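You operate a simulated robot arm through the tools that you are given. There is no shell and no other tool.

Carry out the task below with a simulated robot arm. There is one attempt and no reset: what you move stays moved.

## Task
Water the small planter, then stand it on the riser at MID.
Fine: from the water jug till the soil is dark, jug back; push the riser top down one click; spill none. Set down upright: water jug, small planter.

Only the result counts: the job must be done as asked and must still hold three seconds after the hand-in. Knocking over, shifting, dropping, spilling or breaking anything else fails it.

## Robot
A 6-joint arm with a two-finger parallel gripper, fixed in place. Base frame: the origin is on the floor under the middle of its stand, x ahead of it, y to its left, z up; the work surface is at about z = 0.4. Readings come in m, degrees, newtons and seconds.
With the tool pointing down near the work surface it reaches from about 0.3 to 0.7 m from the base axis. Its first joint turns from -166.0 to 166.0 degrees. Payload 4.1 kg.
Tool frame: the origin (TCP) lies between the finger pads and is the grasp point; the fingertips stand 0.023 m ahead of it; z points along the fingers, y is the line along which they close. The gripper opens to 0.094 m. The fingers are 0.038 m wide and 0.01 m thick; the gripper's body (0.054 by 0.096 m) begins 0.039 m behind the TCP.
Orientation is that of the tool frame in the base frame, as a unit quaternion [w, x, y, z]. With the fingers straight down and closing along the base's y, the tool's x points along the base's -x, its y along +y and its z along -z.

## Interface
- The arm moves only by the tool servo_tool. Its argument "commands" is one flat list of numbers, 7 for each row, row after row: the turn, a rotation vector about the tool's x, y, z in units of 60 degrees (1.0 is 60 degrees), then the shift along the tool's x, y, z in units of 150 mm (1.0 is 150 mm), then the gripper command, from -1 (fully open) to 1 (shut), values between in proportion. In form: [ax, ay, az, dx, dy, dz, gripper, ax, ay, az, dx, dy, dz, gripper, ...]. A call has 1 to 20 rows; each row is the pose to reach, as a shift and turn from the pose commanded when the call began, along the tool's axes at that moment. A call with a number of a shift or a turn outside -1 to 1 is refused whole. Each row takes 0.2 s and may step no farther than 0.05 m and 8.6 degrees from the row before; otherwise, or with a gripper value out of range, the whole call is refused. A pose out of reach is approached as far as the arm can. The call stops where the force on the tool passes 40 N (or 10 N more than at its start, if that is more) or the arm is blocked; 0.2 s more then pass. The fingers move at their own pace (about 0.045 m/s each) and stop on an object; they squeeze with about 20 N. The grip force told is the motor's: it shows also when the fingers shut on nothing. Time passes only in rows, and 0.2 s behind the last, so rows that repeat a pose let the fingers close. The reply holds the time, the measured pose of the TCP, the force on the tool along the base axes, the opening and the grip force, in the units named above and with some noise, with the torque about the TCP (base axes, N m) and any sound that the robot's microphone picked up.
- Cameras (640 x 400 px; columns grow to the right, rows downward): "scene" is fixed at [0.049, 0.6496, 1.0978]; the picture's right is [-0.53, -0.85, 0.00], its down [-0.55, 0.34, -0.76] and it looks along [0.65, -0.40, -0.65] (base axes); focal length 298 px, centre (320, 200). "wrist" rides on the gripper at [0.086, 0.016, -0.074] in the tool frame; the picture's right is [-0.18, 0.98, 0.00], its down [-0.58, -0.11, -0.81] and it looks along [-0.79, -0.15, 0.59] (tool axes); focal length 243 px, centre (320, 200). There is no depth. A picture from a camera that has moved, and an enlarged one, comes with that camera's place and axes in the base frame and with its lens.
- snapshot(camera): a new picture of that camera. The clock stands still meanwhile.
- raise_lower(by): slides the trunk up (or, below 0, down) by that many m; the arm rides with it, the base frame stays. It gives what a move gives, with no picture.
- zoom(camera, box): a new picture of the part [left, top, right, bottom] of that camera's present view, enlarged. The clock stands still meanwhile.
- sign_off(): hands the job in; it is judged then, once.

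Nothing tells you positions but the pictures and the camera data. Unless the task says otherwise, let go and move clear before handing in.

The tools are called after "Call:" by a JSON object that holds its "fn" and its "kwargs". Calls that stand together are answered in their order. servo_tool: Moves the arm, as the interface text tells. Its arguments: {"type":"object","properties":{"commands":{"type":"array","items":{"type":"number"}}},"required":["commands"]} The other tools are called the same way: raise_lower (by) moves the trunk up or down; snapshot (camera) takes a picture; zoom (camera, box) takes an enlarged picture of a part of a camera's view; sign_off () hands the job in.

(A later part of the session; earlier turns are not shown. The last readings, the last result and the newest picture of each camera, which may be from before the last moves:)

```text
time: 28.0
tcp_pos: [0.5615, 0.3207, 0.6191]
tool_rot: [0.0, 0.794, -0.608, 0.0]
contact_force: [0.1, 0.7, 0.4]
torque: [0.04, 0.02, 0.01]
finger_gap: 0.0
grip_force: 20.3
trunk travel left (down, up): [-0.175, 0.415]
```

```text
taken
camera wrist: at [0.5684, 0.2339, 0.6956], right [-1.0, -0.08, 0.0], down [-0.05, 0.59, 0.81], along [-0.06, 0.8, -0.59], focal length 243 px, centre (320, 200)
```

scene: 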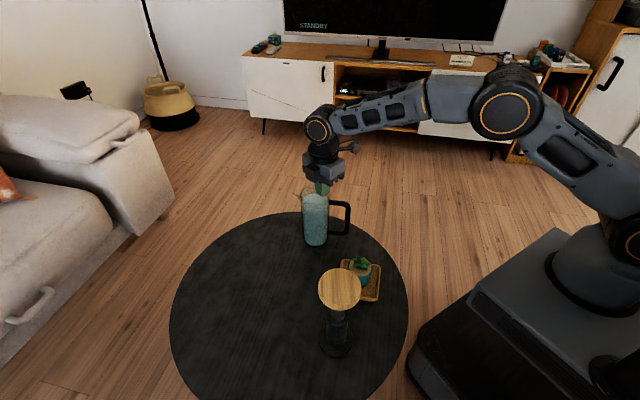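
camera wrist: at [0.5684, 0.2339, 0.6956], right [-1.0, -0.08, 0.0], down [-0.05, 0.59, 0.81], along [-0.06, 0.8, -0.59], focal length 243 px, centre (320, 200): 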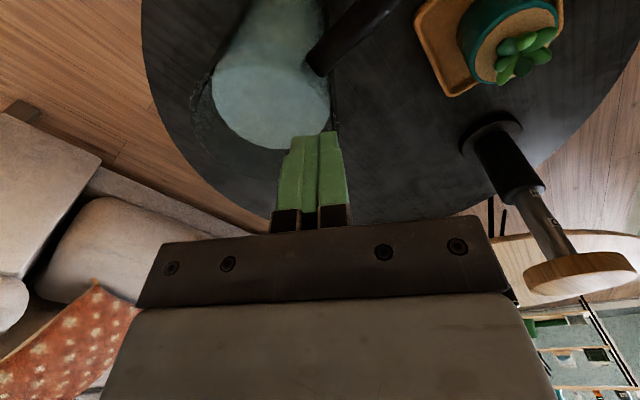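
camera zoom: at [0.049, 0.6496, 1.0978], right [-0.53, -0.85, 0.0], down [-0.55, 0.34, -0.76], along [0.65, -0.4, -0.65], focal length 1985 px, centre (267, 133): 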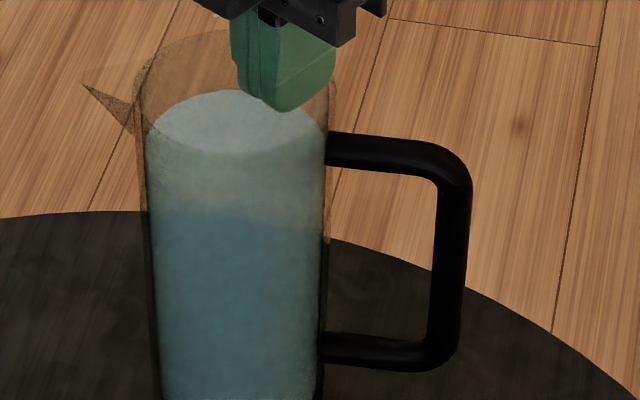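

The jug slipped straight down and is standing upright with the water level unchanged; the glass is too slippery for a friction hold, so later I'll hold it with fingers under the handle and the spout. Before that I'll use the closed fingers to push the riser down, which also clears space. First I rise away from the jug.

Call:
{"fn": "servo_tool", "kwargs": {"commands": [0, 0, 0, 0, 0, -0.1, 1, 0, 0, 0, 0, 0, -0.3, 1, 0, 0, 0, 0, 0, -0.55, 1, 0, 0, 0, 0, 0, -0.8, 1]}}

Call:
{"fn": "zoom", "kwargs": {"camera": "scene", "box": [280, 180, 376, 240]}}

Call:
{"fn": "zoom", "kwargs": {"camera": "scene", "box": [290, 200, 370, 250]}}

Call:
{"fn": "snapshot", "kwargs": {"camera": "wrist"}}

```text
time: 29.0
tcp_pos: [0.5618, 0.3215, 0.7398]
tool_rot: [0.0, 0.793, -0.609, 0.0]
contact_force: [0.5, 0.7, 0.3]
torque: [0.01, -0.04, -0.01]
finger_gap: 0.0
grip_force: 20.1
trunk travel left (down, up): [-0.175, 0.415]
```

```text
6.67 times, centred on (328, 210) of scene
camera zoom: at [0.049, 0.6496, 1.0978], right [-0.53, -0.85, 0.0], down [-0.55, 0.34, -0.76], along [0.65, -0.4, -0.65], focal length 1985 px, centre (267, 133)
```

zoom: 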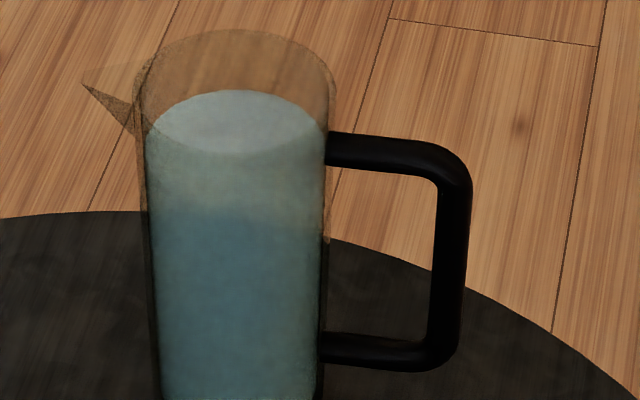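

```text
8.00 times, centred on (330, 225) of scene
camera zoom: at [0.049, 0.6496, 1.0978], right [-0.53, -0.85, 0.0], down [-0.55, 0.34, -0.76], along [0.65, -0.4, -0.65], focal length 2382 px, centre (240, 0)
```

zoom: 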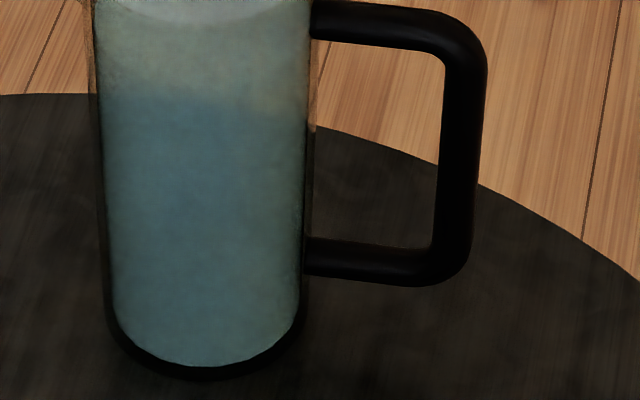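

```text
taken
camera wrist: at [0.5681, 0.2341, 0.8155], right [-1.0, -0.08, 0.0], down [-0.05, 0.59, 0.81], along [-0.06, 0.8, -0.59], focal length 243 px, centre (320, 200)
```

wrist: 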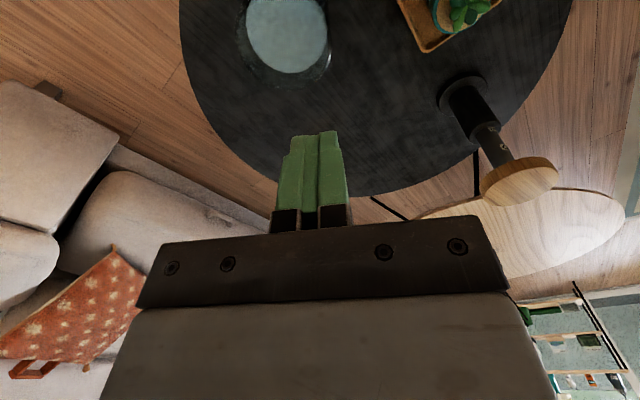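

The jug is intact, level unchanged, turned by only about 4° and shifted 2–3 mm. Now to the riser: moving above its top with closed fingers.

Call:
{"fn": "servo_tool", "kwargs": {"commands": [0, 0, 0, -0.165, 0.186, 0, 1, 0, 0, 0, -0.33, 0.372, 0, 1, 0, 0, 0, -0.495, 0.558, 0, 1, 0, 0, 0, -0.66, 0.7437, 0, 1]}}

Call:
{"fn": "servo_tool", "kwargs": {"commands": [0, 0, 0, -0.165, 0.186, 0, 1, 0, 0, 0, -0.33, 0.372, 0, 1, 0, 0, 0, -0.495, 0.558, 0, 1, 0, 0, 0, -0.66, 0.7437, 0, 1]}}

Call:
{"fn": "snapshot", "kwargs": {"camera": "scene"}}

Call:
{"fn": "snapshot", "kwargs": {"camera": "wrist"}}

```text
time: 30.0
tcp_pos: [0.429, 0.3875, 0.739]
tool_rot: [0.0, 0.793, -0.609, -0.001]
contact_force: [0.7, -0.6, -0.4]
torque: [0.03, -0.01, 0.0]
finger_gap: 0.0
grip_force: 20.2
trunk travel left (down, up): [-0.175, 0.415]
```

```text
time: 31.0
tcp_pos: [0.2936, 0.454, 0.7403]
tool_rot: [0.0, 0.793, -0.609, 0.0]
contact_force: [0.3, 0.6, 0.1]
torque: [0.01, -0.01, 0.02]
finger_gap: 0.0
grip_force: 19.7
trunk travel left (down, up): [-0.175, 0.415]
```

```text
taken
```

scene: 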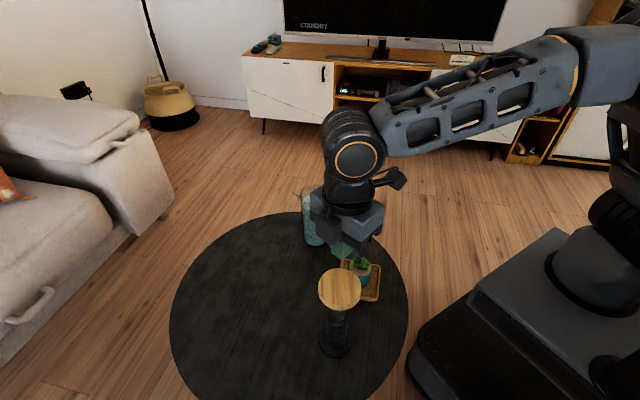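

```text
taken
camera wrist: at [0.3007, 0.3676, 0.8157], right [-1.0, -0.08, 0.0], down [-0.05, 0.59, 0.81], along [-0.06, 0.8, -0.59], focal length 243 px, centre (320, 200)
```

wrist: 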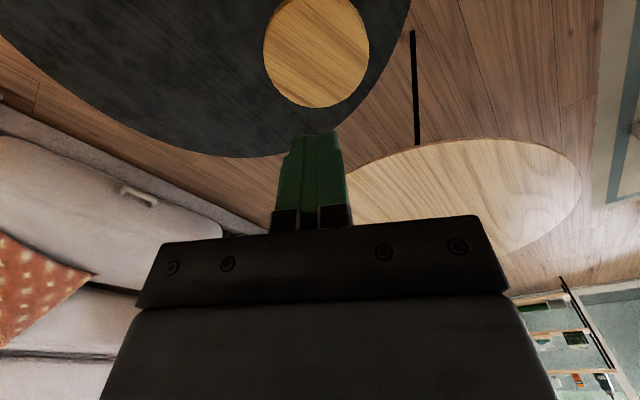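

Aligned with the riser centre within 3 mm. I'll descend to just above its top.

Call:
{"fn": "servo_tool", "kwargs": {"commands": [0, 0, 0, 0.005, -0.019, 0.13, 1, 0, 0, 0, 0.005, -0.019, 0.3, 1, 0, 0, 0, 0.005, -0.019, 0.44, 1, 0, 0, 0, 0.005, -0.019, 0.533, 1]}}

Call:
{"fn": "zoom", "kwargs": {"camera": "scene", "box": [270, 220, 400, 360]}}

```text
time: 32.0
tcp_pos: [0.298, 0.4528, 0.6578]
tool_rot: [0.0, 0.794, -0.609, 0.0]
contact_force: [-0.6, 0.2, -0.4]
torque: [-0.04, 0.02, 0.01]
finger_gap: 0.0
grip_force: 20.6
trunk travel left (down, up): [-0.175, 0.415]
```

```text
2.86 times, centred on (335, 290) of scene
camera zoom: at [0.049, 0.6496, 1.0978], right [-0.53, -0.85, 0.0], down [-0.55, 0.34, -0.76], along [0.65, -0.4, -0.65], focal length 851 px, centre (277, -57)
```

zoom: 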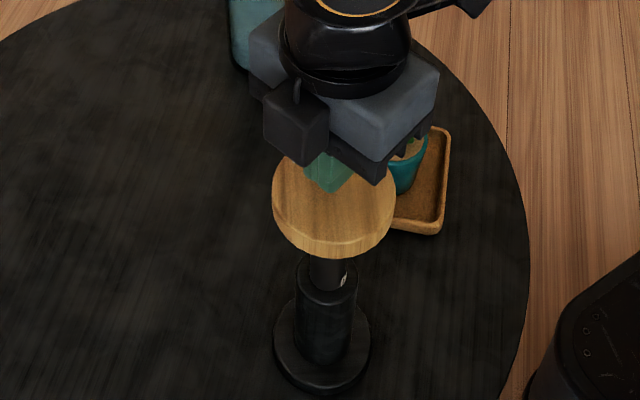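

Fingertips hover about 1 cm above the disc centre. Pressing down in small steps, listening for the click.

Call:
{"fn": "servo_tool", "kwargs": {"commands": [0, 0, 0, 0, 0, 0.0133, 1, 0, 0, 0, 0, 0, 0.0267, 1, 0, 0, 0, 0, 0, 0.04, 1, 0, 0, 0, 0, 0, 0.0533, 1, 0, 0, 0, 0, 0, 0.0667, 1, 0, 0, 0, 0, 0, 0.08, 1]}}

```text
time: 33.4
tcp_pos: [0.2988, 0.453, 0.6473]
tool_rot: [0.0, 0.793, -0.609, 0.0]
contact_force: [-1.4, 0.1, 0.8]
torque: [0.0, -0.04, -0.01]
finger_gap: 0.0002
grip_force: 19.7
trunk travel left (down, up): [-0.175, 0.415]
```

Call:
{"fn": "servo_tool", "kwargs": {"commands": [0, 0, 0, 0, 0, 0.0133, 1, 0, 0, 0, 0, 0, 0.0267, 1, 0, 0, 0, 0, 0, 0.04, 1, 0, 0, 0, 0, 0, 0.0533, 1]}}

```text
time: 34.4
tcp_pos: [0.299, 0.4543, 0.6392]
tool_rot: [0.0, 0.793, -0.609, -0.001]
contact_force: [0.5, -1.6, 4.9]
torque: [-0.1, -0.08, 0.04]
finger_gap: 0.0001
grip_force: 19.6
trunk travel left (down, up): [-0.175, 0.415]
```

Contact made (about 5 N). Continuing to press gently.

Call:
{"fn": "servo_tool", "kwargs": {"commands": [0, 0, 0, 0, 0, 0.0133, 1, 0, 0, 0, 0, 0, 0.0267, 1, 0, 0, 0, 0, 0, 0.04, 1]}}

```text
time: 35.2
tcp_pos: [0.2973, 0.453, 0.6335]
tool_rot: [0.0, 0.794, -0.608, 0.0]
contact_force: [0.9, 2.0, 2.4]
torque: [0.07, 0.01, -0.04]
finger_gap: 0.0
grip_force: 20.3
trunk travel left (down, up): [-0.175, 0.415]
```

Call:
{"fn": "zoom", "kwargs": {"camera": "scene", "box": [270, 220, 400, 360]}}

Call:
{"fn": "zoom", "kwargs": {"camera": "scene", "box": [320, 305, 360, 330]}}

```text
2.86 times, centred on (335, 290) of scene
camera zoom: at [0.049, 0.6496, 1.0978], right [-0.53, -0.85, 0.0], down [-0.55, 0.34, -0.76], along [0.65, -0.4, -0.65], focal length 851 px, centre (277, -57)
```

zoom: 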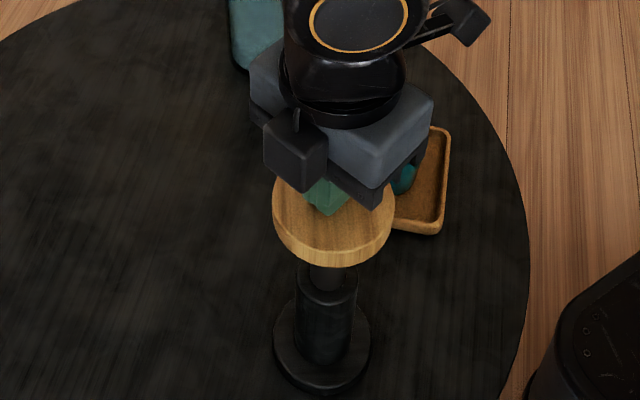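

```text
16.00 times, centred on (340, 318) of scene
camera zoom: at [0.049, 0.6496, 1.0978], right [-0.53, -0.85, 0.0], down [-0.55, 0.34, -0.76], along [0.65, -0.4, -0.65], focal length 4765 px, centre (0, -1680)
```

zoom: 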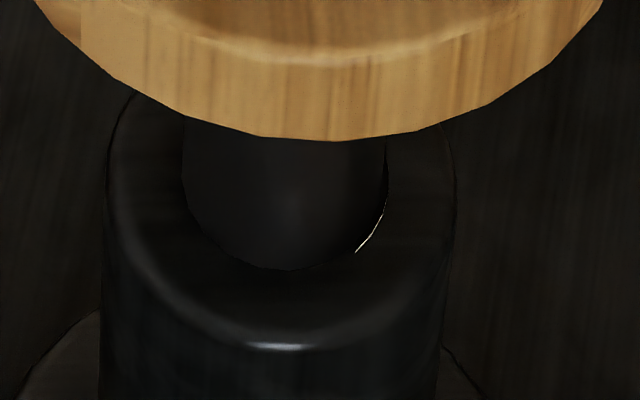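

The disc is moving down (HIGH sinking into the collar), no click yet. Continuing.

Call:
{"fn": "servo_tool", "kwargs": {"commands": [0, 0, 0, 0, 0, 0.0133, 1, 0, 0, 0, 0, 0, 0.0267, 1, 0, 0, 0, 0, 0, 0.04, 1]}}

Call:
{"fn": "servo_tool", "kwargs": {"commands": [0, 0, 0, 0, 0, 0.0133, 1, 0, 0, 0, 0, 0, 0.0267, 1]}}

```text
time: 36.0
tcp_pos: [0.2981, 0.4534, 0.6283]
tool_rot: [0.0, 0.793, -0.609, -0.001]
contact_force: [-0.7, 1.3, 2.4]
torque: [0.08, 0.03, 0.03]
finger_gap: 0.0
grip_force: 19.8
trunk travel left (down, up): [-0.175, 0.415]
```

```text
time: 36.6
tcp_pos: [0.2987, 0.4537, 0.6234]
tool_rot: [0.0, 0.793, -0.609, 0.0]
contact_force: [-0.1, 1.6, 3.0]
torque: [0.1, -0.03, 0.03]
finger_gap: 0.0
grip_force: 20.2
trunk travel left (down, up): [-0.175, 0.415]
```

Call:
{"fn": "servo_tool", "kwargs": {"commands": [0, 0, 0, 0, 0, 0.01, 1, 0, 0, 0, 0, 0, 0.02, 1]}}

Call:
{"fn": "zoom", "kwargs": {"camera": "scene", "box": [320, 305, 360, 330]}}

```text
time: 37.2
tcp_pos: [0.2984, 0.4533, 0.6215]
tool_rot: [-0.001, 0.793, -0.609, 0.0]
contact_force: [1.1, -0.4, 3.0]
torque: [0.02, -0.01, 0.0]
finger_gap: 0.0001
grip_force: 19.4
trunk travel left (down, up): [-0.175, 0.415]
```

```text
16.00 times, centred on (340, 318) of scene
camera zoom: at [0.049, 0.6496, 1.0978], right [-0.53, -0.85, 0.0], down [-0.55, 0.34, -0.76], along [0.65, -0.4, -0.65], focal length 4765 px, centre (0, -1680)
```

zoom: 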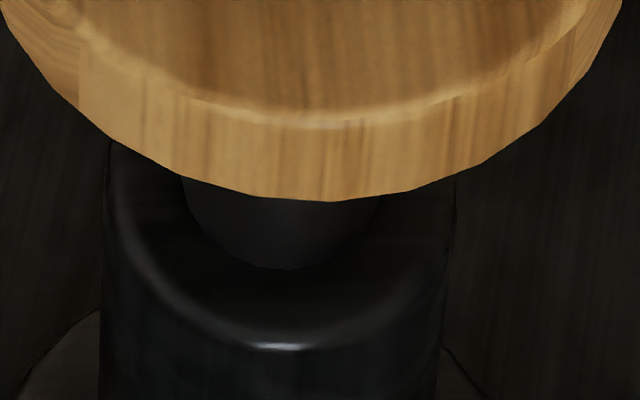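

About 18 mm down, still no click. Continuing in small steps.

Call:
{"fn": "servo_tool", "kwargs": {"commands": [0, 0, 0, 0, 0, 0.0133, 1, 0, 0, 0, 0, 0, 0.0267, 1]}}

Call:
{"fn": "servo_tool", "kwargs": {"commands": [0, 0, 0, 0, 0, 0.01, 1, 0, 0, 0, 0, 0, 0.02, 1]}}

```text
time: 37.8
tcp_pos: [0.2984, 0.4539, 0.6169]
tool_rot: [0.001, 0.793, -0.609, 0.0]
contact_force: [0.4, -0.2, 3.3]
torque: [-0.01, -0.03, 0.02]
finger_gap: 0.0001
grip_force: 20.3
trunk travel left (down, up): [-0.175, 0.415]
```

```text
time: 38.4
tcp_pos: [0.2981, 0.4532, 0.6139]
tool_rot: [0.001, 0.793, -0.609, 0.0]
contact_force: [1.8, -0.1, 2.1]
torque: [-0.03, -0.03, -0.02]
finger_gap: 0.0
grip_force: 19.8
trunk travel left (down, up): [-0.175, 0.415]
```

Call:
{"fn": "servo_tool", "kwargs": {"commands": [0, 0, 0, 0, 0, 0.01, 1, 0, 0, 0, 0, 0, 0.02, 1]}}

```text
time: 39.0
tcp_pos: [0.2978, 0.4528, 0.6107]
tool_rot: [0.0, 0.793, -0.609, 0.0]
contact_force: [0.2, 0.6, 0.3]
torque: [0.0, -0.01, 0.0]
finger_gap: 0.0002
grip_force: 19.9
trunk travel left (down, up): [-0.175, 0.415]
```

The contact force fell to zero; I'll look whether the disc snapped into the next stage.

Call:
{"fn": "zoom", "kwargs": {"camera": "scene", "box": [270, 220, 400, 360]}}

Call:
{"fn": "zoom", "kwargs": {"camera": "scene", "box": [320, 305, 360, 330]}}

```text
2.86 times, centred on (335, 290) of scene
camera zoom: at [0.049, 0.6496, 1.0978], right [-0.53, -0.85, 0.0], down [-0.55, 0.34, -0.76], along [0.65, -0.4, -0.65], focal length 851 px, centre (277, -57)
```

zoom: 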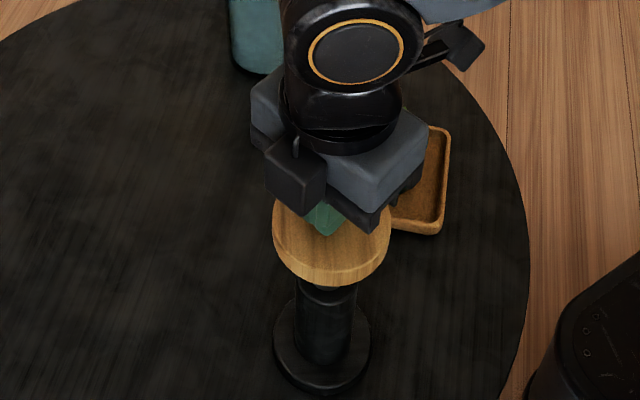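

```text
16.00 times, centred on (340, 318) of scene
camera zoom: at [0.049, 0.6496, 1.0978], right [-0.53, -0.85, 0.0], down [-0.55, 0.34, -0.76], along [0.65, -0.4, -0.65], focal length 4765 px, centre (0, -1680)
```

zoom: 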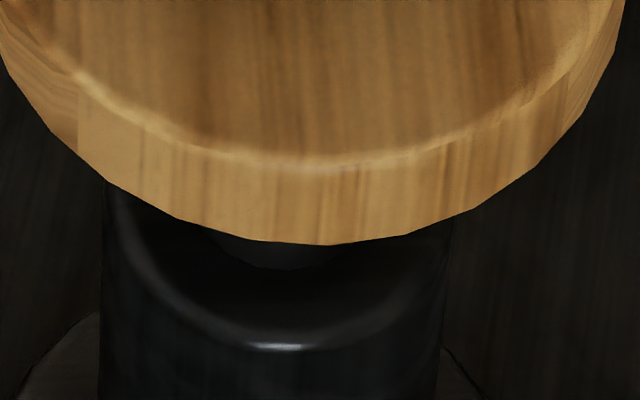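

No click reported yet. I'll continue in 1.5 mm steps.

Call:
{"fn": "servo_tool", "kwargs": {"commands": [0, 0, 0, 0, 0, 0.01, 1]}}

Call:
{"fn": "zoom", "kwargs": {"camera": "scene", "box": [320, 305, 360, 330]}}

```text
time: 39.4
tcp_pos: [0.2983, 0.4518, 0.6087]
tool_rot: [0.0, 0.794, -0.608, 0.0]
contact_force: [0.2, 1.1, 1.3]
torque: [0.01, 0.02, -0.03]
finger_gap: 0.0001
grip_force: 19.4
trunk travel left (down, up): [-0.175, 0.415]
```

```text
16.00 times, centred on (340, 318) of scene
camera zoom: at [0.049, 0.6496, 1.0978], right [-0.53, -0.85, 0.0], down [-0.55, 0.34, -0.76], along [0.65, -0.4, -0.65], focal length 4765 px, centre (0, -1680)
```

zoom: 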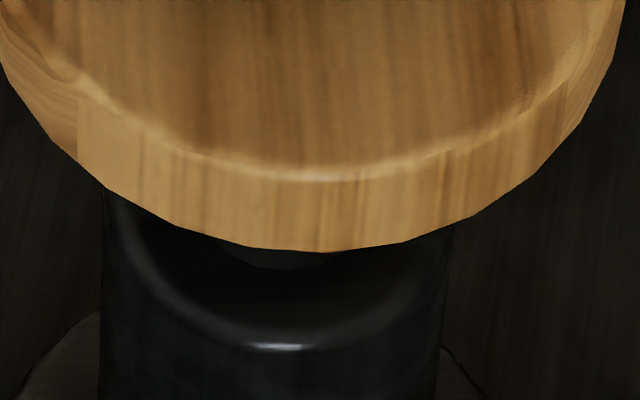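

Re-deriving the label spacing gives about 4 cm per stage, so roughly 7 mm remain. Continuing carefully.

Call:
{"fn": "servo_tool", "kwargs": {"commands": [0, 0, 0, 0, 0, 0.01, 1, 0, 0, 0, 0, 0, 0.02, 1]}}

Call:
{"fn": "servo_tool", "kwargs": {"commands": [0, 0, 0, 0, 0, 0.01, 1]}}

```text
time: 40.0
tcp_pos: [0.2988, 0.4524, 0.6067]
tool_rot: [0.0, 0.793, -0.609, 0.0]
contact_force: [0.1, 0.1, 0.7]
torque: [-0.02, 0.0, 0.0]
finger_gap: 0.0
grip_force: 19.7
trunk travel left (down, up): [-0.175, 0.415]
```

```text
time: 40.4
tcp_pos: [0.2974, 0.4529, 0.6054]
tool_rot: [0.0, 0.794, -0.608, 0.0]
contact_force: [0.5, -0.3, 0.7]
torque: [0.01, 0.0, -0.01]
finger_gap: 0.0
grip_force: 19.6
trunk travel left (down, up): [-0.175, 0.415]
```

Call:
{"fn": "servo_tool", "kwargs": {"commands": [0, 0, 0, 0, 0, 0.01, 1]}}

Call:
{"fn": "zoom", "kwargs": {"camera": "scene", "box": [320, 305, 360, 330]}}

```text
time: 40.8
tcp_pos: [0.2983, 0.4535, 0.6045]
tool_rot: [-0.001, 0.793, -0.609, 0.0]
contact_force: [0.7, 1.4, 6.3]
torque: [-0.05, 0.03, -0.06]
finger_gap: 0.0001
grip_force: 20.0
trunk travel left (down, up): [-0.175, 0.415]
```

```text
16.00 times, centred on (340, 318) of scene
camera zoom: at [0.049, 0.6496, 1.0978], right [-0.53, -0.85, 0.0], down [-0.55, 0.34, -0.76], along [0.65, -0.4, -0.65], focal length 4765 px, centre (0, -1680)
```

zoom: 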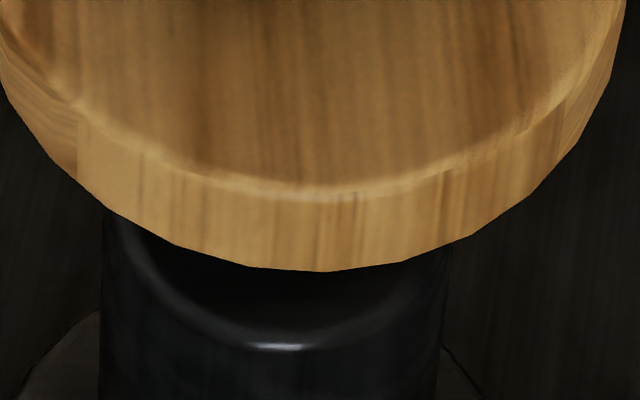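

The disc has moved ~39 mm and force rises again, as if seated at the next detent. I'll back off and check where it settles.

Call:
{"fn": "servo_tool", "kwargs": {"commands": [0, 0, 0, 0, 0, -0.02, 1, 0, 0, 0, 0, 0, -0.1, 1, 0, 0, 0, 0, 0, -0.25, 1, 0, 0, 0, 0, 0, -0.4, 1]}}

Call:
{"fn": "zoom", "kwargs": {"camera": "scene", "box": [320, 305, 360, 330]}}

Call:
{"fn": "zoom", "kwargs": {"camera": "scene", "box": [270, 220, 400, 360]}}

```text
time: 41.8
tcp_pos: [0.2972, 0.4559, 0.6638]
tool_rot: [0.0, 0.793, -0.609, 0.0]
contact_force: [-0.1, 0.3, 0.5]
torque: [-0.01, 0.02, 0.01]
finger_gap: 0.0003
grip_force: 19.5
trunk travel left (down, up): [-0.175, 0.415]
```

```text
16.00 times, centred on (340, 318) of scene
camera zoom: at [0.049, 0.6496, 1.0978], right [-0.53, -0.85, 0.0], down [-0.55, 0.34, -0.76], along [0.65, -0.4, -0.65], focal length 4765 px, centre (0, -1680)
```

zoom: 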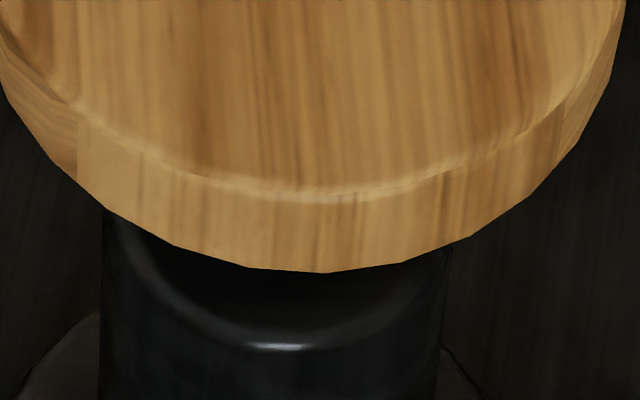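

```text
2.86 times, centred on (335, 290) of scene
camera zoom: at [0.049, 0.6496, 1.0978], right [-0.53, -0.85, 0.0], down [-0.55, 0.34, -0.76], along [0.65, -0.4, -0.65], focal length 851 px, centre (277, -57)
```

zoom: 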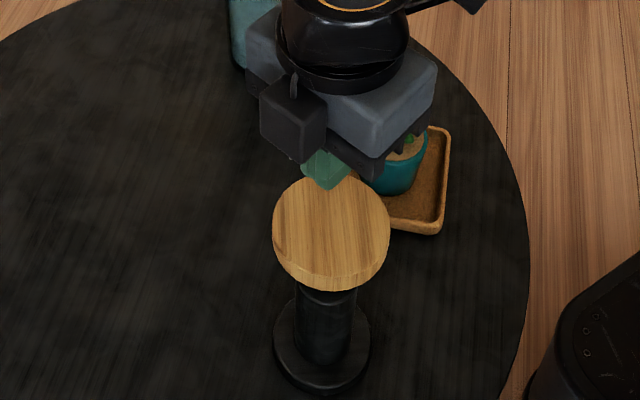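

The disc holds its new height. I'll move back to where the wrist camera can read the stem labels.

Call:
{"fn": "servo_tool", "kwargs": {"commands": [0, 0, 0, 0.236, -0.06, -0.1375, 1, 0, 0, 0, 0.4725, -0.12, -0.275, 1, 0, 0, 0, 0.709, -0.18, -0.4125, 1, 0, 0, 0, 0.945, -0.239, -0.55, 1]}}

Call:
{"fn": "servo_tool", "kwargs": {"commands": [0, 0, 0, 0.236, -0.06, -0.1375, 1, 0, 0, 0, 0.4725, -0.12, -0.275, 1, 0, 0, 0, 0.709, -0.18, -0.4125, 1, 0, 0, 0, 0.945, -0.239, -0.55, 1]}}

Call:
{"fn": "snapshot", "kwargs": {"camera": "wrist"}}

```text
time: 42.8
tcp_pos: [0.3695, 0.3245, 0.7461]
tool_rot: [0.0, 0.793, -0.609, 0.0]
contact_force: [-0.2, 0.9, 0.1]
torque: [-0.01, 0.01, 0.01]
finger_gap: 0.0
grip_force: 19.9
trunk travel left (down, up): [-0.175, 0.415]
```

```text
time: 43.8
tcp_pos: [0.4415, 0.1974, 0.827]
tool_rot: [0.0, 0.794, -0.608, -0.001]
contact_force: [-0.8, 0.1, 0.4]
torque: [0.02, -0.02, 0.0]
finger_gap: 0.0001
grip_force: 20.1
trunk travel left (down, up): [-0.175, 0.415]
```

```text
taken
camera wrist: at [0.4475, 0.1115, 0.9034], right [-1.0, -0.08, 0.0], down [-0.05, 0.59, 0.81], along [-0.06, 0.8, -0.59], focal length 243 px, centre (320, 200)
```

wrist: 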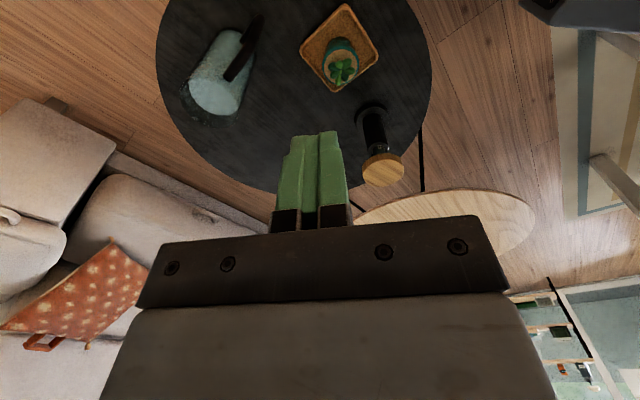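

Call:
{"fn": "zoom", "kwargs": {"camera": "wrist", "box": [366, 130, 398, 160]}}

Call:
{"fn": "zoom", "kwargs": {"camera": "wrist", "box": [340, 90, 430, 200]}}

Call:
{"fn": "zoom", "kwargs": {"camera": "wrist", "box": [170, 10, 290, 130]}}

```text
13.33 times, centred on (382, 145) of wrist
camera zoom: at [0.4475, 0.1115, 0.9034], right [-1.0, -0.08, 0.0], down [-0.05, 0.59, 0.81], along [-0.06, 0.8, -0.59], focal length 3235 px, centre (-507, 933)
```

zoom: 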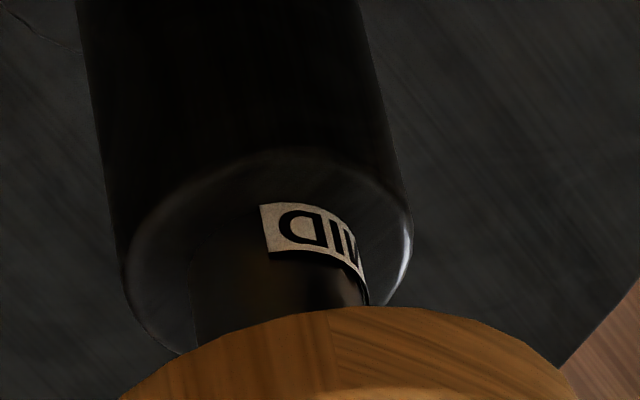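

```text
3.64 times, centred on (385, 145) of wrist
camera zoom: at [0.4475, 0.1115, 0.9034], right [-1.0, -0.08, 0.0], down [-0.05, 0.59, 0.81], along [-0.06, 0.8, -0.59], focal length 882 px, centre (84, 400)
```

zoom: 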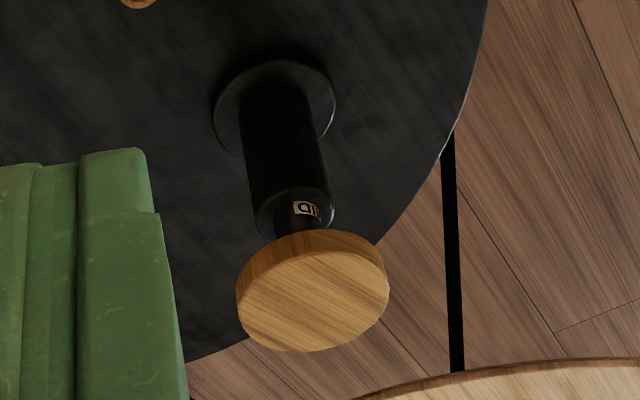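

```text
3.33 times, centred on (230, 70) of wrist
camera zoom: at [0.4475, 0.1115, 0.9034], right [-1.0, -0.08, 0.0], down [-0.05, 0.59, 0.81], along [-0.06, 0.8, -0.59], focal length 809 px, centre (620, 633)
```

zoom: 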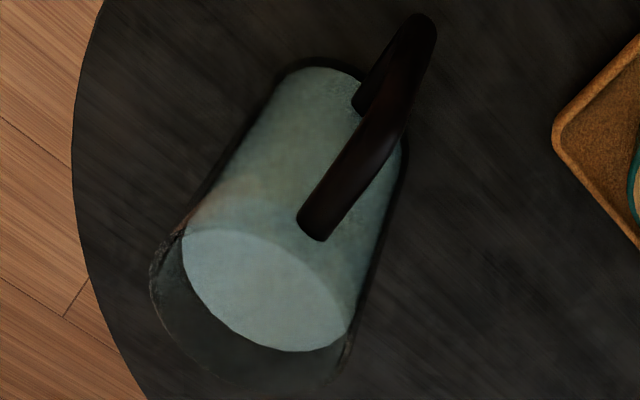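

The stem now shows MID at the collar where HIGH was before, so the riser is at MID. Next the jug: I'll first turn it in place on the table (weight carried by the table) so that its spout points toward the robot's left, which gives room for a proper side grasp under handle and spout. Moving over the jug again.

Call:
{"fn": "servo_tool", "kwargs": {"commands": [0, 0, 0.1167, -0.036, -0.0745, 0.033, -1, 0, 0, 0.2333, -0.072, -0.149, 0.067, -1, 0, 0, 0.35, -0.108, -0.2235, 0.1, -1, 0, 0, 0.4667, -0.144, -0.298, 0.133, -1, 0, 0, 0.5833, -0.18, -0.3725, 0.167, -1, 0, 0, 0.7, -0.216, -0.447, 0.2, -1, 0, 0, 0.8167, -0.252, -0.5215, 0.233, -1, 0, 0, 0.9333, -0.288, -0.596, 0.267, -1]}}

Call:
{"fn": "servo_tool", "kwargs": {"commands": [0, 0, 0, -0.164, -0.022, 0.112, -1, 0, 0, 0, -0.328, -0.044, 0.224, -1, 0, 0, 0, -0.491, -0.066, 0.335, -1, 0, 0, 0, -0.655, -0.088, 0.447, -1, 0, 0, 0, -0.655, -0.088, 0.447, -1]}}

Call:
{"fn": "zoom", "kwargs": {"camera": "wrist", "box": [240, 0, 400, 120]}}

```text
time: 45.6
tcp_pos: [0.5163, 0.263, 0.7885]
tool_rot: [0.0, -0.414, 0.91, 0.0]
contact_force: [-0.7, 0.0, -0.1]
torque: [0.0, -0.01, 0.02]
finger_gap: 0.0938
grip_force: 0.0
trunk travel left (down, up): [-0.175, 0.415]
```

```text
time: 46.8
tcp_pos: [0.5906, 0.3276, 0.7203]
tool_rot: [0.0, -0.414, 0.91, 0.0]
contact_force: [0.3, 1.1, 0.1]
torque: [0.03, 0.0, -0.02]
finger_gap: 0.094
grip_force: 0.1
trunk travel left (down, up): [-0.175, 0.415]
```

```text
3.33 times, centred on (320, 60) of wrist
camera zoom: at [0.5209, 0.2746, 0.7963], right [-0.62, 0.78, 0.0], down [0.46, 0.37, 0.81], along [0.63, 0.5, -0.59], focal length 809 px, centre (320, 667)
```

zoom: 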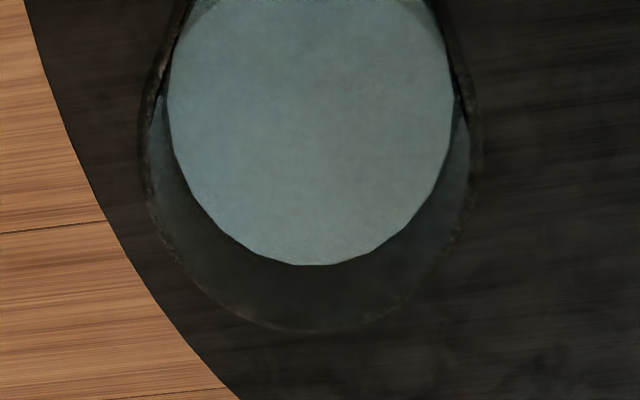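

Jug is ~2 mm off laterally. Correcting and descending to just above the rim.

Call:
{"fn": "servo_tool", "kwargs": {"commands": [0, 0, 0, 0, -0.016, 0.15, -1, 0, 0, 0, 0, -0.016, 0.33, -1, 0, 0, 0, 0, -0.016, 0.5, -1, 0, 0, 0, 0, -0.016, 0.667, -1, 0, 0, 0, 0, -0.016, 0.667, -1]}}

Call:
{"fn": "zoom", "kwargs": {"camera": "wrist", "box": [140, 0, 500, 225]}}

```text
time: 48.0
tcp_pos: [0.5933, 0.3279, 0.6193]
tool_rot: [0.0, -0.414, 0.91, 0.0]
contact_force: [0.2, 0.4, 0.6]
torque: [-0.03, 0.03, 0.01]
finger_gap: 0.094
grip_force: 0.2
trunk travel left (down, up): [-0.175, 0.415]
```

```text
1.78 times, centred on (320, 112) of wrist
camera zoom: at [0.524, 0.274, 0.6953], right [-0.62, 0.78, 0.0], down [0.46, 0.37, 0.81], along [0.63, 0.5, -0.59], focal length 431 px, centre (320, 356)
```

zoom: 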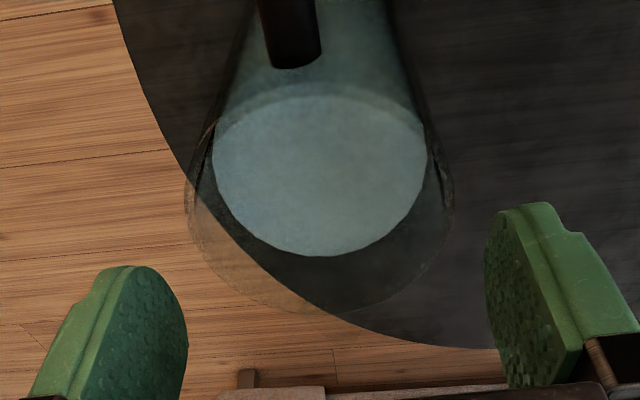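

Centred laterally. Lowering around the jug (slightly back toward the handle).

Call:
{"fn": "servo_tool", "kwargs": {"commands": [0, 0, 0, 0.02, 0, 0.1, -1, 0, 0, 0, 0.02, 0, 0.2, -1, 0, 0, 0, 0.02, 0, 0.3, -1, 0, 0, 0, 0.02, 0, 0.4, -1, 0, 0, 0, 0.02, 0, 0.4, -1]}}

Call:
{"fn": "servo_tool", "kwargs": {"commands": [0, 0, 0, 0, 0, 0, 1, 0, 0, 0, 0, 0, 0, 1, 0, 0, 0, 0, 0, 0, 1, 0, 0, 0, 0, 0, 0, 1]}}

Call:
{"fn": "zoom", "kwargs": {"camera": "scene", "box": [270, 140, 366, 260]}}

```text
time: 49.2
tcp_pos: [0.589, 0.3253, 0.5607]
tool_rot: [0.0, -0.415, 0.91, 0.001]
contact_force: [0.1, -1.3, 0.3]
torque: [-0.04, -0.01, 0.04]
finger_gap: 0.094
grip_force: 0.1
trunk travel left (down, up): [-0.175, 0.415]
```

```text
time: 50.2
tcp_pos: [0.5899, 0.3258, 0.5615]
tool_rot: [-0.001, -0.415, 0.91, 0.0]
contact_force: [1.7, -1.4, 0.2]
torque: [0.12, -0.03, -0.04]
finger_gap: 0.0841
grip_force: 20.2
trunk travel left (down, up): [-0.175, 0.415]
```

```text
3.33 times, centred on (318, 200) of scene
camera zoom: at [0.049, 0.6496, 1.0978], right [-0.53, -0.85, 0.0], down [-0.55, 0.34, -0.76], along [0.65, -0.4, -0.65], focal length 993 px, centre (327, 200)
```

zoom: 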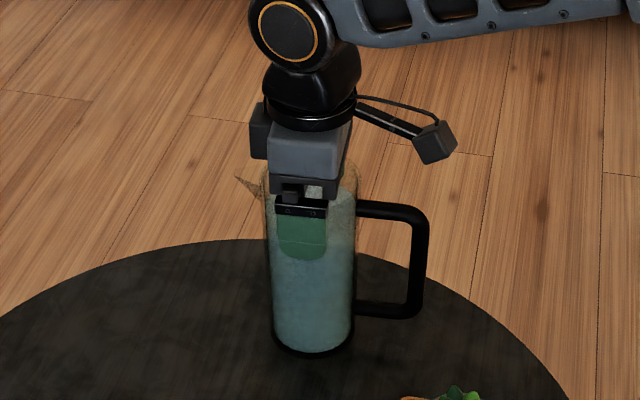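

Gripped with the jug still on the table. Turning it slowly in place.

Call:
{"fn": "servo_tool", "kwargs": {"commands": [0, 0, -0.02, 0, 0, 0, 1, 0, 0, -0.06, 0, 0, 0, 1, 0, 0, -0.11, 0, 0, 0, 1, 0, 0, -0.17, 0, 0, 0, 1, 0, 0, -0.23, 0, 0, 0, 1, 0, 0, -0.28, 0, 0, 0, 1, 0, 0, -0.32, 0, 0, 0, 1, 0, 0, -0.333, 0, 0, 0, 1]}}

Call:
{"fn": "zoom", "kwargs": {"camera": "scene", "box": [270, 140, 366, 260]}}

```text
time: 52.0
tcp_pos: [0.5894, 0.3248, 0.5604]
tool_rot: [0.0, -0.567, 0.824, 0.0]
contact_force: [-1.1, 0.5, 0.4]
torque: [-0.18, 0.43, -0.07]
finger_gap: 0.0837
grip_force: 20.3
trunk travel left (down, up): [-0.175, 0.415]
```

```text
3.33 times, centred on (318, 200) of scene
camera zoom: at [0.049, 0.6496, 1.0978], right [-0.53, -0.85, 0.0], down [-0.55, 0.34, -0.76], along [0.65, -0.4, -0.65], focal length 993 px, centre (327, 200)
```

zoom: 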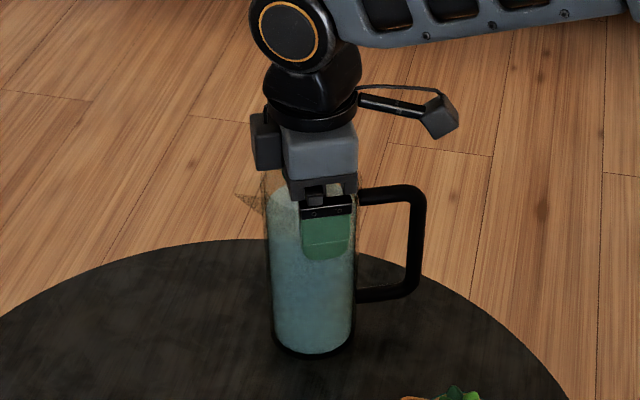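

The jug follows the turn. Continuing the remaining ~80° in two parts.

Call:
{"fn": "servo_tool", "kwargs": {"commands": [0, 0, -0.03, 0, 0, 0, 1, 0, 0, -0.09, 0, 0, 0, 1, 0, 0, -0.17, 0, 0, 0, 1, 0, 0, -0.26, 0, 0, 0, 1, 0, 0, -0.35, 0, 0, 0, 1, 0, 0, -0.44, 0, 0, 0, 1, 0, 0, -0.53, 0, 0, 0, 1, 0, 0, -0.6, 0, 0, 0, 1, 0, 0, -0.65, 0, 0, 0, 1, 0, 0, -0.675, 0, 0, 0, 1]}}

Call:
{"fn": "servo_tool", "kwargs": {"commands": [0, 0, -0.03, 0, 0, 0, 1, 0, 0, -0.09, 0, 0, 0, 1, 0, 0, -0.17, 0, 0, 0, 1, 0, 0, -0.26, 0, 0, 0, 1, 0, 0, -0.35, 0, 0, 0, 1, 0, 0, -0.44, 0, 0, 0, 1, 0, 0, -0.53, 0, 0, 0, 1, 0, 0, -0.6, 0, 0, 0, 1, 0, 0, -0.65, 0, 0, 0, 1, 0, 0, -0.675, 0, 0, 0, 1]}}

Call:
{"fn": "zoom", "kwargs": {"camera": "scene", "box": [270, 140, 366, 260]}}

```text
time: 54.2
tcp_pos: [0.5905, 0.3248, 0.5604]
tool_rot: [0.0, 0.817, -0.577, 0.0]
contact_force: [-0.5, 0.8, 0.1]
torque: [0.08, 0.05, -0.13]
finger_gap: 0.0836
grip_force: 20.0
trunk travel left (down, up): [-0.175, 0.415]
```

```text
time: 56.4
tcp_pos: [0.5911, 0.3242, 0.5608]
tool_rot: [-0.001, 0.966, -0.259, 0.0]
contact_force: [0.4, -0.2, 0.5]
torque: [-0.02, -0.17, -0.05]
finger_gap: 0.0837
grip_force: 19.6
trunk travel left (down, up): [-0.175, 0.415]
```

```text
3.33 times, centred on (318, 200) of scene
camera zoom: at [0.049, 0.6496, 1.0978], right [-0.53, -0.85, 0.0], down [-0.55, 0.34, -0.76], along [0.65, -0.4, -0.65], focal length 993 px, centre (327, 200)
```

zoom: 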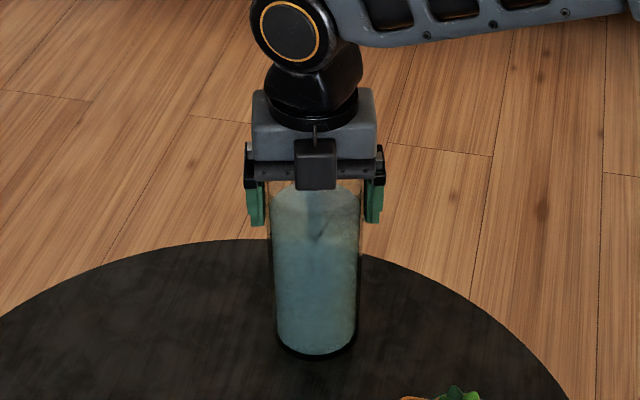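

The jug now has its spout toward az ~150°. Releasing and rising clear.

Call:
{"fn": "servo_tool", "kwargs": {"commands": [0, 0, 0, 0, 0, 0, -1, 0, 0, 0, 0, 0, 0, -1, 0, 0, 0, 0, 0, 0, -1, 0, 0, 0, 0, 0, -0.05, -1, 0, 0, 0, 0, 0, -0.15, -1, 0, 0, 0, 0, 0, -0.3, -1, 0, 0, 0, 0, 0, -0.5, -1, 0, 0, 0, 0, 0, -0.75, -1, 0, 0, 0, 0, 0, -1, -1]}}

Call:
{"fn": "zoom", "kwargs": {"camera": "scene", "box": [280, 180, 376, 240]}}

Call:
{"fn": "zoom", "kwargs": {"camera": "scene", "box": [290, 200, 370, 250]}}

Call:
{"fn": "snapshot", "kwargs": {"camera": "wrist"}}

```text
time: 58.4
tcp_pos: [0.5901, 0.3271, 0.7089]
tool_rot: [0.001, 0.966, -0.259, -0.001]
contact_force: [0.0, -0.2, -0.3]
torque: [0.0, 0.02, -0.02]
finger_gap: 0.094
grip_force: 0.1
trunk travel left (down, up): [-0.175, 0.415]
```

```text
6.67 times, centred on (328, 210) of scene
camera zoom: at [0.049, 0.6496, 1.0978], right [-0.53, -0.85, 0.0], down [-0.55, 0.34, -0.76], along [0.65, -0.4, -0.65], focal length 1985 px, centre (267, 133)
```

zoom: 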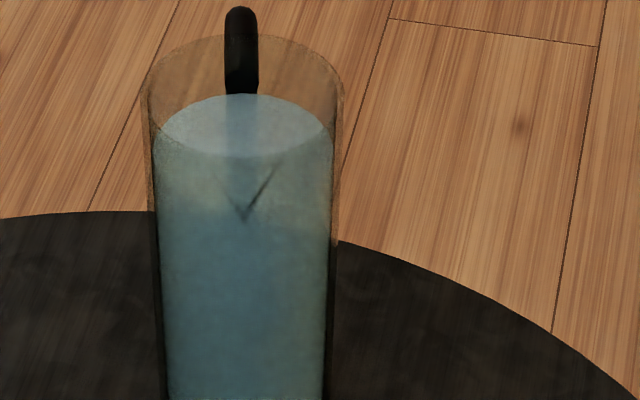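

```text
8.00 times, centred on (330, 225) of scene
camera zoom: at [0.049, 0.6496, 1.0978], right [-0.53, -0.85, 0.0], down [-0.55, 0.34, -0.76], along [0.65, -0.4, -0.65], focal length 2382 px, centre (240, 0)
```

zoom: 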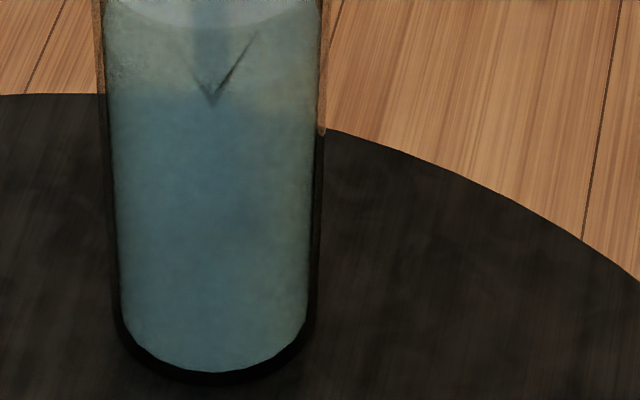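

```text
taken
camera wrist: at [0.6567, 0.2705, 0.7853], right [-0.65, -0.76, 0.0], down [-0.45, 0.39, 0.81], along [-0.61, 0.52, -0.59], focal length 243 px, centre (320, 200)
```

wrist: 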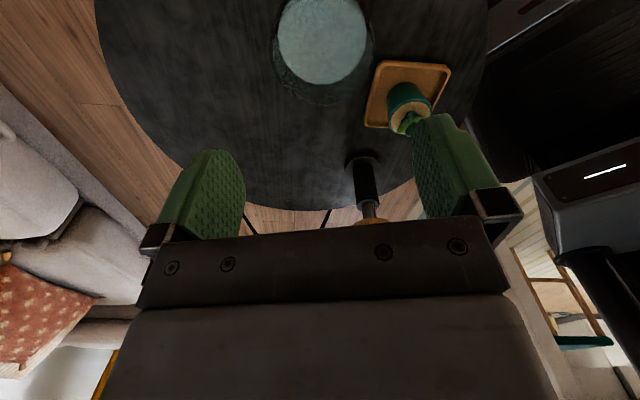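

The jug stands about 8 mm from its old spot, spout at ~149°. Next I'll reorient the gripper to horizontal with the camera on top, approaching from the robot's right side of the jug.

Call:
{"fn": "servo_tool", "kwargs": {"commands": [0, 0, 0.125, -0.027, 0.102, -0.042, -1, 0, 0, 0.25, -0.055, 0.205, -0.083, -1, 0, 0, 0.375, -0.082, 0.307, -0.125, -1, 0, 0, 0.5, -0.11, 0.41, -0.167, -1, 0, 0, 0.625, -0.137, 0.512, -0.208, -1, 0, 0, 0.75, -0.164, 0.614, -0.25, -1, 0, 0, 0.875, -0.192, 0.717, -0.292, -1, 0, 0, 1.0, -0.219, 0.819, -0.333, -1]}}

Call:
{"fn": "servo_tool", "kwargs": {"commands": [0, 0, 0.125, 0, 0, 0, -1, 0, 0, 0.25, 0, 0, 0, -1, 0, 0, 0.375, 0, 0, 0, -1, 0, 0, 0.5, 0, 0, 0, -1, 0, 0, 0.625, 0, 0, 0, -1, 0, 0, 0.75, 0, 0, 0, -1, 0, 0, 0.875, 0, 0, 0, -1, 0, 0, 1.0, 0, 0, 0, -1]}}

Call:
{"fn": "servo_tool", "kwargs": {"commands": [0, 0, 0.125, 0, 0, 0, -1, 0, 0, 0.25, 0, 0, 0, -1, 0, 0, 0.375, 0, 0, 0, -1, 0, 0, 0.5, 0, 0, 0, -1, 0, 0, 0.625, 0, 0, 0, -1, 0, 0, 0.75, 0, 0, 0, -1, 0, 0, 0.875, 0, 0, 0, -1, 0, 0, 1.0, 0, 0, 0, -1]}}

```text
time: 60.2
tcp_pos: [0.5001, 0.2346, 0.7593]
tool_rot: [0.0, -0.707, 0.707, 0.0]
contact_force: [0.0, -0.6, -0.1]
torque: [-0.02, 0.03, -0.01]
finger_gap: 0.094
grip_force: 0.0
trunk travel left (down, up): [-0.175, 0.415]
```

```text
time: 62.0
tcp_pos: [0.5018, 0.236, 0.7609]
tool_rot: [0.0, -0.257, 0.966, 0.0]
contact_force: [0.1, 1.0, -0.8]
torque: [0.03, 0.01, 0.02]
finger_gap: 0.0943
grip_force: 0.0
trunk travel left (down, up): [-0.175, 0.415]
```

```text
time: 63.8
tcp_pos: [0.5008, 0.2344, 0.761]
tool_rot: [0.001, 0.259, 0.966, -0.001]
contact_force: [0.4, -0.3, -0.3]
torque: [-0.01, -0.01, 0.0]
finger_gap: 0.094
grip_force: 0.0
trunk travel left (down, up): [-0.175, 0.415]
```

Now tilting the tool to horizontal.

Call:
{"fn": "servo_tool", "kwargs": {"commands": [-0.0722, 0.0722, 0.0722, 0, 0, 0, -1, -0.1443, 0.1443, 0.1443, 0, 0, 0, -1, -0.2165, 0.2165, 0.2165, 0, 0, 0, -1, -0.2887, 0.2887, 0.2887, 0, 0, 0, -1, -0.3609, 0.3609, 0.3609, 0, 0, 0, -1, -0.433, 0.433, 0.433, 0, 0, 0, -1, -0.5052, 0.5052, 0.5052, 0, 0, 0, -1, -0.5774, 0.5774, 0.5774, 0, 0, 0, -1]}}

Call:
{"fn": "servo_tool", "kwargs": {"commands": [-0.0722, 0.0722, 0.0722, 0, 0, 0, -1, -0.1443, 0.1443, 0.1443, 0, 0, 0, -1, -0.2165, 0.2165, 0.2165, 0, 0, 0, -1, -0.2887, 0.2887, 0.2887, 0, 0, 0, -1, -0.3609, 0.3609, 0.3609, 0, 0, 0, -1, -0.433, 0.433, 0.433, 0, 0, 0, -1, -0.5052, 0.5052, 0.5052, 0, 0, 0, -1, -0.5774, 0.5774, 0.5774, 0, 0, 0, -1]}}

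Call:
{"fn": "snapshot", "kwargs": {"camera": "scene"}}

Call:
{"fn": "snapshot", "kwargs": {"camera": "wrist"}}

```text
time: 65.6
tcp_pos: [0.5014, 0.2352, 0.76]
tool_rot: [-0.205, 0.503, 0.762, 0.354]
contact_force: [-0.2, 0.5, -0.3]
torque: [0.0, 0.02, -0.02]
finger_gap: 0.0942
grip_force: 0.0
trunk travel left (down, up): [-0.175, 0.415]
```

```text
time: 67.4
tcp_pos: [0.4995, 0.235, 0.7603]
tool_rot: [-0.353, 0.613, 0.352, 0.613]
contact_force: [0.0, -0.2, -0.3]
torque: [-0.01, -0.03, -0.01]
finger_gap: 0.0939
grip_force: 0.0
trunk travel left (down, up): [-0.175, 0.415]
```

```text
taken
```

scene: 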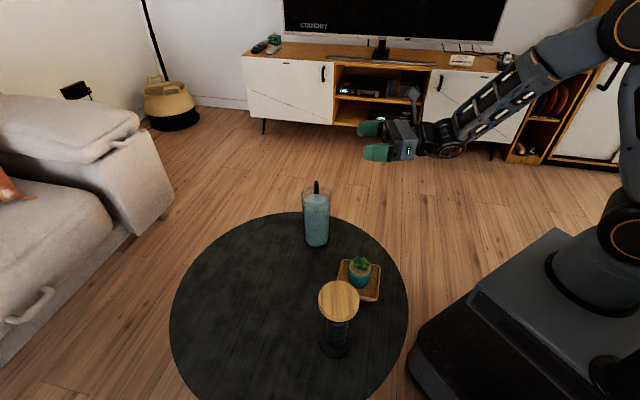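

```text
taken
camera wrist: at [0.4767, 0.1634, 0.8482], right [0.85, -0.49, -0.19], down [-0.5, -0.64, -0.58], along [0.17, 0.59, -0.79], focal length 243 px, centre (320, 200)
```

wrist: 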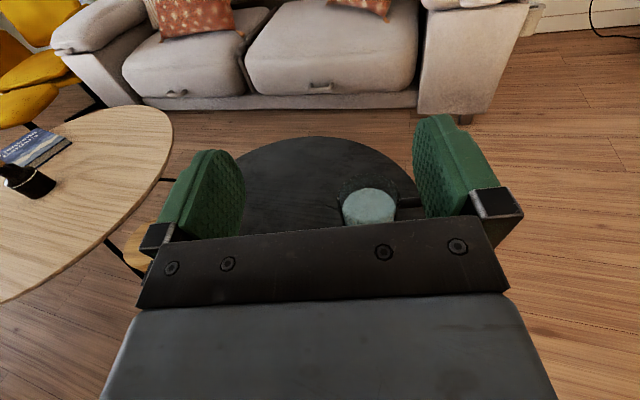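

The horizontal tool works. I'll dry-run the pour pose (rolling 45° at the pour position) before holding the jug.

Call:
{"fn": "servo_tool", "kwargs": {"commands": [0, 0, -0.107, -0.095, -0.054, 0.007, -1, 0, 0, -0.214, -0.191, -0.108, 0.014, -1, 0, 0, -0.321, -0.286, -0.162, 0.021, -1, 0, 0, -0.429, -0.381, -0.215, 0.029, -1, 0, 0, -0.536, -0.476, -0.269, 0.036, -1, 0, 0, -0.643, -0.572, -0.323, 0.043, -1, 0, 0, -0.75, -0.667, -0.377, 0.05, -1]}}

Call:
{"fn": "servo_tool", "kwargs": {"commands": [0, 0, -0.125, 0, 0, 0, -1, 0, 0, -0.25, 0, 0, 0, -1, 0, 0, -0.375, 0, 0, 0, -1, 0, 0, -0.5, 0, 0, 0, -1]}}

Call:
{"fn": "snapshot", "kwargs": {"camera": "scene"}}

Call:
{"fn": "snapshot", "kwargs": {"camera": "wrist"}}

```text
time: 69.0
tcp_pos: [0.4556, 0.269, 0.6617]
tool_rot: [-0.092, 0.43, 0.561, 0.701]
contact_force: [-0.2, 0.4, -0.1]
torque: [0.01, 0.01, 0.0]
finger_gap: 0.0938
grip_force: 0.0
trunk travel left (down, up): [-0.175, 0.415]
```

```text
time: 70.0
tcp_pos: [0.4552, 0.2694, 0.6596]
tool_rot: [0.092, 0.27, 0.654, 0.701]
contact_force: [-0.1, 0.9, -0.1]
torque: [0.03, -0.02, -0.01]
finger_gap: 0.094
grip_force: 0.0
trunk travel left (down, up): [-0.175, 0.415]
```

```text
taken
```

scene: 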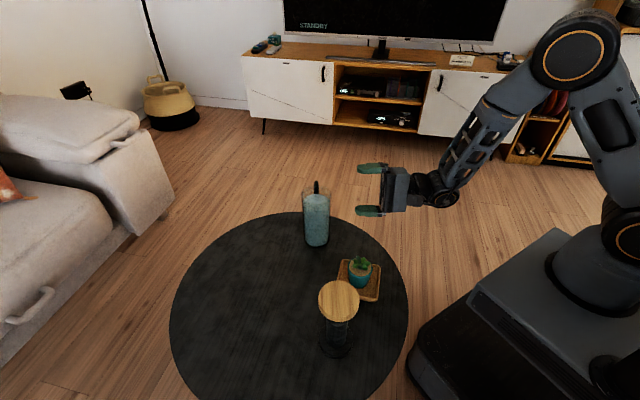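

```text
taken
camera wrist: at [0.3493, 0.2463, 0.6992], right [0.37, -0.22, 0.9], down [0.06, -0.97, -0.25], along [0.93, 0.15, -0.35], focal length 243 px, centre (320, 200)
```

wrist: 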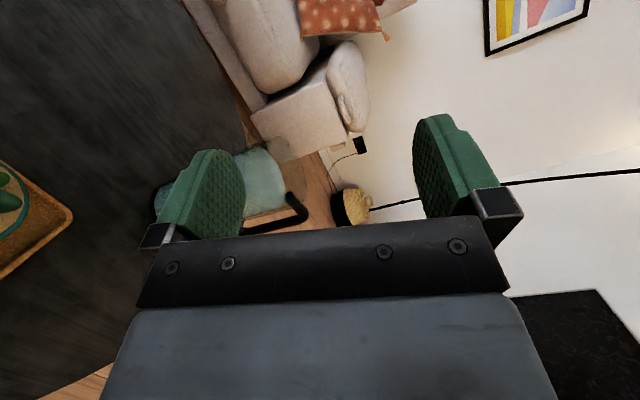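

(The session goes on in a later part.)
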